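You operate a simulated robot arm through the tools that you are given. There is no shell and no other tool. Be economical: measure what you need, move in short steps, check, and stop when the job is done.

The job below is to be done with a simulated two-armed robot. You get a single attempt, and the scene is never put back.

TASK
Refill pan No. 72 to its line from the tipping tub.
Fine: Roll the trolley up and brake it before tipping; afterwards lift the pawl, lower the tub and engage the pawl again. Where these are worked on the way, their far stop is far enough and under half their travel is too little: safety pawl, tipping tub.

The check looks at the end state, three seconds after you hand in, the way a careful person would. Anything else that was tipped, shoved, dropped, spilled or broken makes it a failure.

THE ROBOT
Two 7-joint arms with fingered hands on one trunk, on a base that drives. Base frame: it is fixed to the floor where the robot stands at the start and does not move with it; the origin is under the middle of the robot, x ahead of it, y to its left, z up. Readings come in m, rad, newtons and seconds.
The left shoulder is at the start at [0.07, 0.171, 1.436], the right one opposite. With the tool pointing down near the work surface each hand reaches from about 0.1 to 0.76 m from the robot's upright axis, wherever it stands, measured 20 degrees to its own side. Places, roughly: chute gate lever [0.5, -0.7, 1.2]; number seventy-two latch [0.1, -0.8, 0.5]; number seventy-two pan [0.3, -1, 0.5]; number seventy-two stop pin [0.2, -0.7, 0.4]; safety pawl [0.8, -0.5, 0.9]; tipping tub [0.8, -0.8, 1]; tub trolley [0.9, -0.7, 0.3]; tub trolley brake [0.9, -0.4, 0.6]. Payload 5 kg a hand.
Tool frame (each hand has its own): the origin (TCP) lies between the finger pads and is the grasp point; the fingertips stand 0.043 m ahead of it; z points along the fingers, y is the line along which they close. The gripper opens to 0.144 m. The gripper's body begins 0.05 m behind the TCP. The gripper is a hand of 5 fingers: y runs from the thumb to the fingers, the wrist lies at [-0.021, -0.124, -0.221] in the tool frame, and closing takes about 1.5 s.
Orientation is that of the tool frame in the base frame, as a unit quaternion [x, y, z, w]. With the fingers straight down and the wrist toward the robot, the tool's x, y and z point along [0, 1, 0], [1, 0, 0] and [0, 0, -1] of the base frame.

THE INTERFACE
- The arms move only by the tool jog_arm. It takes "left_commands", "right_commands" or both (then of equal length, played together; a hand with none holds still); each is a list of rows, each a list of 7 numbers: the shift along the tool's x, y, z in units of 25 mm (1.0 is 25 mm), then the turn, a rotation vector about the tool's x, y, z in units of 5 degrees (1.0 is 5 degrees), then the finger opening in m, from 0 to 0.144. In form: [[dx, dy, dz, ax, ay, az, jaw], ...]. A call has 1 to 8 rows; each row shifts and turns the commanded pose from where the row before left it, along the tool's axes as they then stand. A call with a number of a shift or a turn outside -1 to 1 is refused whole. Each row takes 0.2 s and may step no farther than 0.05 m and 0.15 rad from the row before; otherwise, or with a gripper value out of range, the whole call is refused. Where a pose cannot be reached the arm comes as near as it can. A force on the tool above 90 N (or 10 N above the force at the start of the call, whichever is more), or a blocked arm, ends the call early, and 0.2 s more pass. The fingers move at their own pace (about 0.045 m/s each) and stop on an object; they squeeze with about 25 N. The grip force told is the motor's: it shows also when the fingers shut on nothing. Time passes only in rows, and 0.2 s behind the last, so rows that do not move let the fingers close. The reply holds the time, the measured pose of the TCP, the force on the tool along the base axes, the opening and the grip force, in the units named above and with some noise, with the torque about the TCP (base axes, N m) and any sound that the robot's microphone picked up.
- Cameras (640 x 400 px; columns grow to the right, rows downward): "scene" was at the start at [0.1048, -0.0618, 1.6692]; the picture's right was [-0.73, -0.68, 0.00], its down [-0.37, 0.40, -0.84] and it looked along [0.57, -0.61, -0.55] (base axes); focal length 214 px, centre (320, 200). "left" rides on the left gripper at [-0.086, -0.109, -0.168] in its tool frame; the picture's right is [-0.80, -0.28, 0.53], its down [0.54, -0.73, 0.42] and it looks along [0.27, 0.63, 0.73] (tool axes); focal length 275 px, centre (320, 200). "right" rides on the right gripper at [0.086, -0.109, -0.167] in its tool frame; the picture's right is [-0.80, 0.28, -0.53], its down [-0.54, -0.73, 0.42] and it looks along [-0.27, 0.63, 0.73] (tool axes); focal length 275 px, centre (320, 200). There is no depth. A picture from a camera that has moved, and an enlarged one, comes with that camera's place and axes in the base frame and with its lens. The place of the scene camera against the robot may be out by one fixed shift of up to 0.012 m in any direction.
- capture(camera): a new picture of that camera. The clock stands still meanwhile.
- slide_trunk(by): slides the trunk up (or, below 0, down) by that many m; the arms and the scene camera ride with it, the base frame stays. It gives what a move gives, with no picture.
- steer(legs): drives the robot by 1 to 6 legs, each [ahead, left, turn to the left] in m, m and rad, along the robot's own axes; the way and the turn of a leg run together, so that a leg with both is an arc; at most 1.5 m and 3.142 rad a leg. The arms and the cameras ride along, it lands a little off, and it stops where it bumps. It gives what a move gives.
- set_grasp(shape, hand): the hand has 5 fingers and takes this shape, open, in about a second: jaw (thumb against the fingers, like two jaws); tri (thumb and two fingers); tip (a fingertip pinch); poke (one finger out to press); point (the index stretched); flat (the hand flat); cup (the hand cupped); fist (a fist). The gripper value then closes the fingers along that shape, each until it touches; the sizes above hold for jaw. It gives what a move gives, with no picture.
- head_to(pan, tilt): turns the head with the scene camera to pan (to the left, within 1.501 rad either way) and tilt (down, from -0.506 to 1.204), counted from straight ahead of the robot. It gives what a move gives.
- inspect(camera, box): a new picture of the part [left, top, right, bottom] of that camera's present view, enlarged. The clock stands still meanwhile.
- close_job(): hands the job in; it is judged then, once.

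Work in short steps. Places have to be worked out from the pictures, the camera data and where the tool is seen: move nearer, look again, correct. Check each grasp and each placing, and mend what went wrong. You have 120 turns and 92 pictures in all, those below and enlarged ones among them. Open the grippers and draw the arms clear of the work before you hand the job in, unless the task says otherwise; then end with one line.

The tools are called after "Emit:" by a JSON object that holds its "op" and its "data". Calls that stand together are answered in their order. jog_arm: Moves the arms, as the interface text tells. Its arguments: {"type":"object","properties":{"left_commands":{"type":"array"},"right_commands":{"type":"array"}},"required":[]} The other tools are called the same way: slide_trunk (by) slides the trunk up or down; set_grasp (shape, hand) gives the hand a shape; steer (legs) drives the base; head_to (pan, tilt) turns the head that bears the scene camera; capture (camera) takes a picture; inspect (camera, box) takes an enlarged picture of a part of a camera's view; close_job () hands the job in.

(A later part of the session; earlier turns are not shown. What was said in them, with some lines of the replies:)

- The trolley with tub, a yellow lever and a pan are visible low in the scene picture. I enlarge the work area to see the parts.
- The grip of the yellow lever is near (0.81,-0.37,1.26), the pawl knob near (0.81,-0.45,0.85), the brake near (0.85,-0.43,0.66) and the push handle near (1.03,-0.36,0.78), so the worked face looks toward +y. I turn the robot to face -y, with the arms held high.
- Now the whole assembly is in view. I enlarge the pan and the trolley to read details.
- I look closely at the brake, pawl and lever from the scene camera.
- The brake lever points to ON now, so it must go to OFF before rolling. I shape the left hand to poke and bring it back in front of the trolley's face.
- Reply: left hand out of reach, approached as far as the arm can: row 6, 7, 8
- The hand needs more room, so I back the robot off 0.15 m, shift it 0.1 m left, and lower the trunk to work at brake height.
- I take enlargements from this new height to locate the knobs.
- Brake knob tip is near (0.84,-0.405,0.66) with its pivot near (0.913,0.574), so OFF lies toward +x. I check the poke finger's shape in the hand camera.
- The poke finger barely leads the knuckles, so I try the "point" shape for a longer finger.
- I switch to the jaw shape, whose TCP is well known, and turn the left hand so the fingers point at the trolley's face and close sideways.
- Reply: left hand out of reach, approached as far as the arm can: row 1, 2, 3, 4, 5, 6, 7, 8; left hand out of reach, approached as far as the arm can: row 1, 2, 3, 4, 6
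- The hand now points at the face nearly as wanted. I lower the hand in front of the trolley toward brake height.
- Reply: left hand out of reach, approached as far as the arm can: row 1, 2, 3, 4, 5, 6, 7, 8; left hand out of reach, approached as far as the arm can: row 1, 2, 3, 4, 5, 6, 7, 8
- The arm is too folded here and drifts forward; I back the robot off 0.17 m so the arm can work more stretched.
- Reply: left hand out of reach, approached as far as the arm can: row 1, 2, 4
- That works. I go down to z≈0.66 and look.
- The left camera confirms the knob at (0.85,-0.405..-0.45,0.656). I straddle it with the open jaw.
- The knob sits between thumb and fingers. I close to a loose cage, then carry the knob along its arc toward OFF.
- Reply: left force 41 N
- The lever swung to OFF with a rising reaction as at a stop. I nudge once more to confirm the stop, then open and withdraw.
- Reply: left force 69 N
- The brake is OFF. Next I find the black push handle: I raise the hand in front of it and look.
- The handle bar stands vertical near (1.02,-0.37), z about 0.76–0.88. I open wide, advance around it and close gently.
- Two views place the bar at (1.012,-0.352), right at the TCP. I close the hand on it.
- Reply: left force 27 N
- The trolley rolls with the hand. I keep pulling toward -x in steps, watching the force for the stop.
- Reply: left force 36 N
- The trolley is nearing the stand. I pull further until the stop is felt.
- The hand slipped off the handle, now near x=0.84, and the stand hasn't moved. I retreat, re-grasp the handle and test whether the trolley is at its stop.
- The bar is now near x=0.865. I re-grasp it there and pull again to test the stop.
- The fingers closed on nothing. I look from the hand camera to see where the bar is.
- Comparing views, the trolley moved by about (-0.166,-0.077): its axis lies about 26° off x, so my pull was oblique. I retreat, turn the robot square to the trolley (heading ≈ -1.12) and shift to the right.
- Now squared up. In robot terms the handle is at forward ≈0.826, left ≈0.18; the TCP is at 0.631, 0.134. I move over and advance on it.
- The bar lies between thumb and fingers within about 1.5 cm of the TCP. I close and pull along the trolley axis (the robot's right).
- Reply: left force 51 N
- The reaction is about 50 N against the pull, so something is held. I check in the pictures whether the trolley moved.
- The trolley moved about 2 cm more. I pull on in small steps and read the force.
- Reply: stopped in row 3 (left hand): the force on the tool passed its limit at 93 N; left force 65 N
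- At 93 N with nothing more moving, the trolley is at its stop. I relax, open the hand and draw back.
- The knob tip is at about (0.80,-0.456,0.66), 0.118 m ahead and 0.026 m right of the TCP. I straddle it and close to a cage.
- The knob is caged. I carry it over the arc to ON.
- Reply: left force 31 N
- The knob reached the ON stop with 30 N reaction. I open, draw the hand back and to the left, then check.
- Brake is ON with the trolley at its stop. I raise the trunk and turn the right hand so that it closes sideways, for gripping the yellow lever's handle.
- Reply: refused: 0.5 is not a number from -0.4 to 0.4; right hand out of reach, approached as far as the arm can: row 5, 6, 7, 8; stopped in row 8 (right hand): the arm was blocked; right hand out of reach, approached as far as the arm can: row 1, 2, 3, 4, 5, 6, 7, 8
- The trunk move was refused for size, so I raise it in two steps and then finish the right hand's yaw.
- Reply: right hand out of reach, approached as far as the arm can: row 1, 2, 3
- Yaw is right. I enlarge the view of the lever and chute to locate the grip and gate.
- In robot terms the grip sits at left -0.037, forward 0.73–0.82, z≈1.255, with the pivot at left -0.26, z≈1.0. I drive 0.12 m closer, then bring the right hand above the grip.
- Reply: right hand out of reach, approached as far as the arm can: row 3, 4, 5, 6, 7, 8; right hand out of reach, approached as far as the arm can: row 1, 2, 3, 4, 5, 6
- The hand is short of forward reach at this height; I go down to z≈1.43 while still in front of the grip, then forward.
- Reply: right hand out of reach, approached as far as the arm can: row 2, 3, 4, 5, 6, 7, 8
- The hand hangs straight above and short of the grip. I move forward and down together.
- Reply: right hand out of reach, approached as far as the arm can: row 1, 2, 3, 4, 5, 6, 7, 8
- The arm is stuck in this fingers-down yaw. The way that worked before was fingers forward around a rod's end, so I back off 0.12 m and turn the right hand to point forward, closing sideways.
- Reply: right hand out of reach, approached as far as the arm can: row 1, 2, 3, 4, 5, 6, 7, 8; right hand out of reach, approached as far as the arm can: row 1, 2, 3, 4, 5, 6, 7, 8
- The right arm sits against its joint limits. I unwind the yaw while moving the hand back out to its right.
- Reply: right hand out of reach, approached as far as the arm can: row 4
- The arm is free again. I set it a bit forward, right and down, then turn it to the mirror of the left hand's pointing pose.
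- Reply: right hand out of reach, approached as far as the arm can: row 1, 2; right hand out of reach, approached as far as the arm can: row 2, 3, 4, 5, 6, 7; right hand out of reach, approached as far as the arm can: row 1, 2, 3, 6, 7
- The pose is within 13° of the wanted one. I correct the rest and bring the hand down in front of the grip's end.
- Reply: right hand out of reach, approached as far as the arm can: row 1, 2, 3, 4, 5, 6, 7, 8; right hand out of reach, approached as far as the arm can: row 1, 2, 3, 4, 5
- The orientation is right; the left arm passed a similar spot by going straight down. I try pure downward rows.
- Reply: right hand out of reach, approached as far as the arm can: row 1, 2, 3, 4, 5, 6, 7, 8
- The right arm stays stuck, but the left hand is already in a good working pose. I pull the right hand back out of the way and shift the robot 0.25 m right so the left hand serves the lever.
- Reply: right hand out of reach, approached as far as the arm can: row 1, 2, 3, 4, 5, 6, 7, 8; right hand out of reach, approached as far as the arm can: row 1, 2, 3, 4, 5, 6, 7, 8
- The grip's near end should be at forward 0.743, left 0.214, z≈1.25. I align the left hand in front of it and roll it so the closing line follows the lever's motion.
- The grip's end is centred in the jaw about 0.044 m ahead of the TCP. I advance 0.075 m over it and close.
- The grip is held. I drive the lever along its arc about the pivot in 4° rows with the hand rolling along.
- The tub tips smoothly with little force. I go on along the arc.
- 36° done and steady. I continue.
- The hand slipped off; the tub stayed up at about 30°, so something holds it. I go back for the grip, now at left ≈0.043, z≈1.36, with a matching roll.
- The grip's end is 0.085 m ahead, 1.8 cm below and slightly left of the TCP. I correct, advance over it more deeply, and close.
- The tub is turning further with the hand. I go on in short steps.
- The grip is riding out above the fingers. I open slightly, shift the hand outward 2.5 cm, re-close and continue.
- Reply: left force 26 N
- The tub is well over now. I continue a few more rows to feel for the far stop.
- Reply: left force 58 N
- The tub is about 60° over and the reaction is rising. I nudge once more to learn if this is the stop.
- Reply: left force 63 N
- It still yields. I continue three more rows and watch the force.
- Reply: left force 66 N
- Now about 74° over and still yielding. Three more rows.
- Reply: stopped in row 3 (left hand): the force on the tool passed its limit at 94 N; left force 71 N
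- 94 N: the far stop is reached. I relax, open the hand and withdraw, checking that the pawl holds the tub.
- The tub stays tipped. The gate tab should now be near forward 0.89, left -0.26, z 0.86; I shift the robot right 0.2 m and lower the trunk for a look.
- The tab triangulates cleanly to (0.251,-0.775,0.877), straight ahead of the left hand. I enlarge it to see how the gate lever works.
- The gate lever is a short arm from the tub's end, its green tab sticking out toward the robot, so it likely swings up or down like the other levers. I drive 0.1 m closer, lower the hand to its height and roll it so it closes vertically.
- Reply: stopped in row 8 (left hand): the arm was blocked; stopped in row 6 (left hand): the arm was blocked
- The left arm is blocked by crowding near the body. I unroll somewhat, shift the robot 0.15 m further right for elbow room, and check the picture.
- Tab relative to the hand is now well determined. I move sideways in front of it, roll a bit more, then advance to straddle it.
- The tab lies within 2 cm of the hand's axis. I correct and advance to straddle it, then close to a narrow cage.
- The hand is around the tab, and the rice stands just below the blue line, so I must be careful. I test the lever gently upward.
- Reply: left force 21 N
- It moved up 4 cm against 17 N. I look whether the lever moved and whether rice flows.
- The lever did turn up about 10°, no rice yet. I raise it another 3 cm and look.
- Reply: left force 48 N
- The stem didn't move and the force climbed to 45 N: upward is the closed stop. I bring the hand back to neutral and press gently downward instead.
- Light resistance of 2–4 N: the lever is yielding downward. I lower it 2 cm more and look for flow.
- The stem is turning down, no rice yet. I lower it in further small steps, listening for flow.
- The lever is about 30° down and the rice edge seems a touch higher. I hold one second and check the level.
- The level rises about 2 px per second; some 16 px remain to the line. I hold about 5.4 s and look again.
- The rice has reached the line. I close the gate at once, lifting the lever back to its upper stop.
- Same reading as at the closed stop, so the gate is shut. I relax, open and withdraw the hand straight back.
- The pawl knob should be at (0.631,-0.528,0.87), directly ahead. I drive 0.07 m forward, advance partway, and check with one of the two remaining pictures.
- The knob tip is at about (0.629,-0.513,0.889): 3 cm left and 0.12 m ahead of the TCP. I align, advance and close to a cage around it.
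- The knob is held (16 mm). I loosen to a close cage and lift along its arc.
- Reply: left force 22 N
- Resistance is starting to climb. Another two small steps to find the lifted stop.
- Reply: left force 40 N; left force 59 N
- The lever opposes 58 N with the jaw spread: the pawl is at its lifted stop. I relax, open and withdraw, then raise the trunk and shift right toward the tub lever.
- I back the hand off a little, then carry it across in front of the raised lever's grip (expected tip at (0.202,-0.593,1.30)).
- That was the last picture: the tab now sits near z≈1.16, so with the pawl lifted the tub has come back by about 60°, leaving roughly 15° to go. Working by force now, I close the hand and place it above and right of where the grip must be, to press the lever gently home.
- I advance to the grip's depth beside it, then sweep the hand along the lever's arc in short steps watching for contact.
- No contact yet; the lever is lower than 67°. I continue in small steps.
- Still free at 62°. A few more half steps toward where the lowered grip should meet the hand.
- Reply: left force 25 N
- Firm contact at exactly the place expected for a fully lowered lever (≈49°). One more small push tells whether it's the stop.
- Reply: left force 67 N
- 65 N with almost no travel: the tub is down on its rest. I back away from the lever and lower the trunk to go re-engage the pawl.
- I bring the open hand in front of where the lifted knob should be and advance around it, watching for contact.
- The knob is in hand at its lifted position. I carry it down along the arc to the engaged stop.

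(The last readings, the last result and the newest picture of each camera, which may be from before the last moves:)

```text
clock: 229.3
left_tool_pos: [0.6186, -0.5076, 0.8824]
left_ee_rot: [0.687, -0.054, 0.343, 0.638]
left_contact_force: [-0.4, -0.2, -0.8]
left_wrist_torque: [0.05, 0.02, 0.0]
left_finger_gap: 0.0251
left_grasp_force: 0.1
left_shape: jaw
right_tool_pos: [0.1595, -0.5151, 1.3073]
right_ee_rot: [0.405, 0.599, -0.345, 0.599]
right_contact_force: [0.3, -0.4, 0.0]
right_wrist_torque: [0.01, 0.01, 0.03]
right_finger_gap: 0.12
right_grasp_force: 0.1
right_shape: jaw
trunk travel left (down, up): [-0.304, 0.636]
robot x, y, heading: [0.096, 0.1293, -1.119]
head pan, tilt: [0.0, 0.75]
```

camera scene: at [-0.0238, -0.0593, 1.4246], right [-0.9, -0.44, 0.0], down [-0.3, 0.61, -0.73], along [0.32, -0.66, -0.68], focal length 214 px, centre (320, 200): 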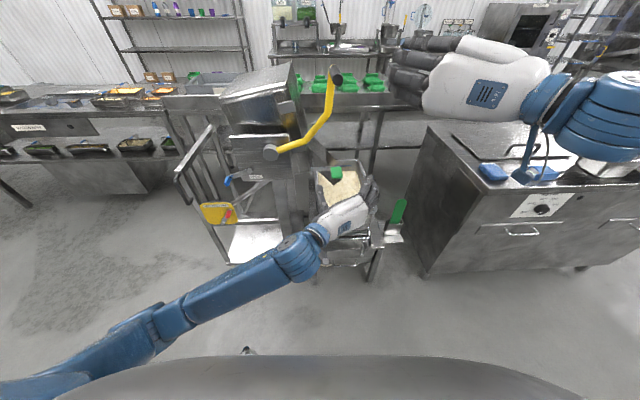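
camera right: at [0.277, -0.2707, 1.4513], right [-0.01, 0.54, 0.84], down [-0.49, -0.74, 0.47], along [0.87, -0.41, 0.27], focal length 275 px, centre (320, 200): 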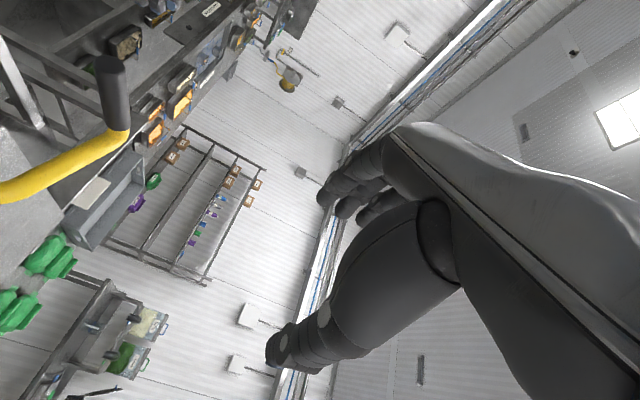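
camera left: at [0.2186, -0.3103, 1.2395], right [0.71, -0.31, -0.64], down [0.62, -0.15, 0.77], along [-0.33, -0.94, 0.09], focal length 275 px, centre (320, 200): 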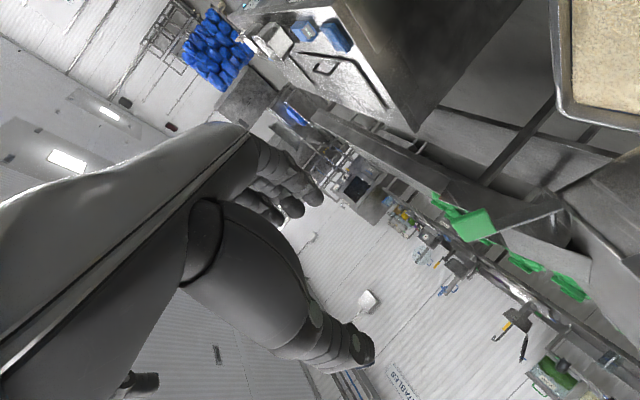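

Force is near zero; I close to check the knob is still in hand, then press down to feel the stop.

Emit:
{"op": "jog_arm", "data": {"left_commands": [[0, 0, 0, 0, 0, 0, 0.0], [0, 0, 0, 0, 0, 0, 0.0], [0, 0, 0, 0, 0, 0, 0.0]]}}

Emit:
{"op": "jog_arm", "data": {"left_commands": [[-0.35, -0.45, 0, 0, 0, 0, 0.0], [-0.35, -0.45, 0, 0, 0, 0, 0.0], [0, 0, 0, 0, 0, 0, 0.0]]}}

```text
clock: 230.1
left_tool_pos: [0.6202, -0.5084, 0.8803]
left_ee_rot: [0.689, -0.055, 0.342, 0.637]
left_contact_force: [8.3, 1.6, -2.6]
left_wrist_torque: [-0.04, 0.04, 0.3]
left_finger_gap: 0.0137
left_grasp_force: 25.9
left_shape: jaw
right_tool_pos: [0.1608, -0.5152, 1.3075]
right_ee_rot: [0.404, 0.599, -0.345, 0.599]
right_contact_force: [-0.4, 0.6, 0.6]
right_wrist_torque: [0.01, 0.02, 0.01]
right_finger_gap: 0.1202
right_grasp_force: 0.1
right_shape: jaw
trunk travel left (down, up): [-0.304, 0.636]
robot x, y, heading: [0.0995, 0.1236, -1.12]
head pan, tilt: [0.0, 0.75]
```

```text
clock: 230.9
left_tool_pos: [0.6199, -0.5062, 0.8615]
left_ee_rot: [0.683, -0.053, 0.345, 0.641]
left_contact_force: [20.6, 24.0, 35.5]
left_wrist_torque: [-2.11, -0.08, 1.31]
left_finger_gap: 0.0128
left_grasp_force: 24.9
left_shape: jaw
right_tool_pos: [0.1601, -0.5096, 1.3098]
right_ee_rot: [0.403, 0.598, -0.346, 0.6]
right_contact_force: [0.6, 0.3, -0.2]
right_wrist_torque: [0.01, 0.0, 0.01]
right_finger_gap: 0.1201
right_grasp_force: 0.0
right_shape: jaw
trunk travel left (down, up): [-0.304, 0.636]
robot x, y, heading: [0.0955, 0.125, -1.124]
head pan, tilt: [0.0, 0.75]
```

The knob was in hand and met a firm 35 N at the bottom: the pawl is engaged. I relax, open, and draw everything clear.

Emit:
{"op": "jog_arm", "data": {"left_commands": [[0.3, 0.4, 0, 0, 0, 0, 0.05], [0, 0, 0, 0, 0, 0, 0.12], [0, 0, 0, 0, 0, 0, 0.12], [0, 0, -1, 0, 0, 0, 0.12], [0, 0, -1, 0, 0, 0, 0.12], [0, 0, -1, 0, 0, 0, 0.12], [0, 0, -1, 0, 0, 0, 0.12], [0, 0, -1, 0, 0, 0, 0.12]]}}

Emit:
{"op": "steer", "data": {"legs": [[-0.25, 0, 0]]}}

Emit:
{"op": "set_grasp", "data": {"hand": "left", "shape": "jaw"}}

```text
clock: 232.7
left_tool_pos: [0.5684, -0.3934, 0.8611]
left_ee_rot: [0.688, -0.055, 0.342, 0.638]
left_contact_force: [0.2, 0.0, -0.2]
left_wrist_torque: [0.02, 0.03, 0.02]
left_finger_gap: 0.1198
left_grasp_force: 0.0
left_shape: jaw
right_tool_pos: [0.1595, -0.514, 1.3073]
right_ee_rot: [0.405, 0.598, -0.345, 0.599]
right_contact_force: [0.2, -0.1, -0.5]
right_wrist_torque: [-0.01, 0.0, -0.03]
right_finger_gap: 0.1203
right_grasp_force: 0.1
right_shape: jaw
trunk travel left (down, up): [-0.304, 0.636]
robot x, y, heading: [0.097, 0.125, -1.123]
head pan, tilt: [0.0, 0.75]
```

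```text
clock: 234.5
left_tool_pos: [0.4598, -0.1618, 0.8595]
left_ee_rot: [0.687, -0.053, 0.344, 0.637]
left_contact_force: [-0.3, -0.2, -0.4]
left_wrist_torque: [0.02, 0.01, 0.04]
left_finger_gap: 0.1199
left_grasp_force: 0.0
left_shape: jaw
right_tool_pos: [0.0507, -0.2844, 1.305]
right_ee_rot: [0.403, 0.599, -0.344, 0.6]
right_contact_force: [-1.0, 1.1, -0.1]
right_wrist_torque: [0.03, 0.01, 0.01]
right_finger_gap: 0.1201
right_grasp_force: 0.0
right_shape: jaw
trunk travel left (down, up): [-0.304, 0.636]
robot x, y, heading: [-0.0155, 0.3502, -1.115]
head pan, tilt: [0.0, 0.75]
```

```text
clock: 235.4
left_tool_pos: [0.4593, -0.1628, 0.8616]
left_ee_rot: [0.688, -0.053, 0.344, 0.637]
left_contact_force: [-0.2, -0.2, -0.2]
left_wrist_torque: [-0.01, 0.0, 0.01]
left_finger_gap: 0.1435
left_grasp_force: 0.1
left_shape: jaw
right_tool_pos: [0.0514, -0.2855, 1.3065]
right_ee_rot: [0.403, 0.599, -0.344, 0.6]
right_contact_force: [-0.3, 0.4, 0.1]
right_wrist_torque: [0.03, 0.03, -0.02]
right_finger_gap: 0.1203
right_grasp_force: 0.1
right_shape: jaw
trunk travel left (down, up): [-0.304, 0.636]
robot x, y, heading: [-0.0169, 0.3531, -1.117]
head pan, tilt: [0.0, 0.75]
```

The hands are open and clear and every step of the sequence is done, so I hand the job in.

Emit:
{"op": "close_job", "data": {}}

```text
The job is handed in.
```

I refilled pan No. 72 to its line and handed the job in: trolley rolled up and braked, tub tipped and lowered, gate closed, pawl engaged again. I had no pictures left after the pan was filled, so I judged the tub's last stretch down and the pawl re-engaging by force readings alone, and I did not look at the pan again once the gate was shut.
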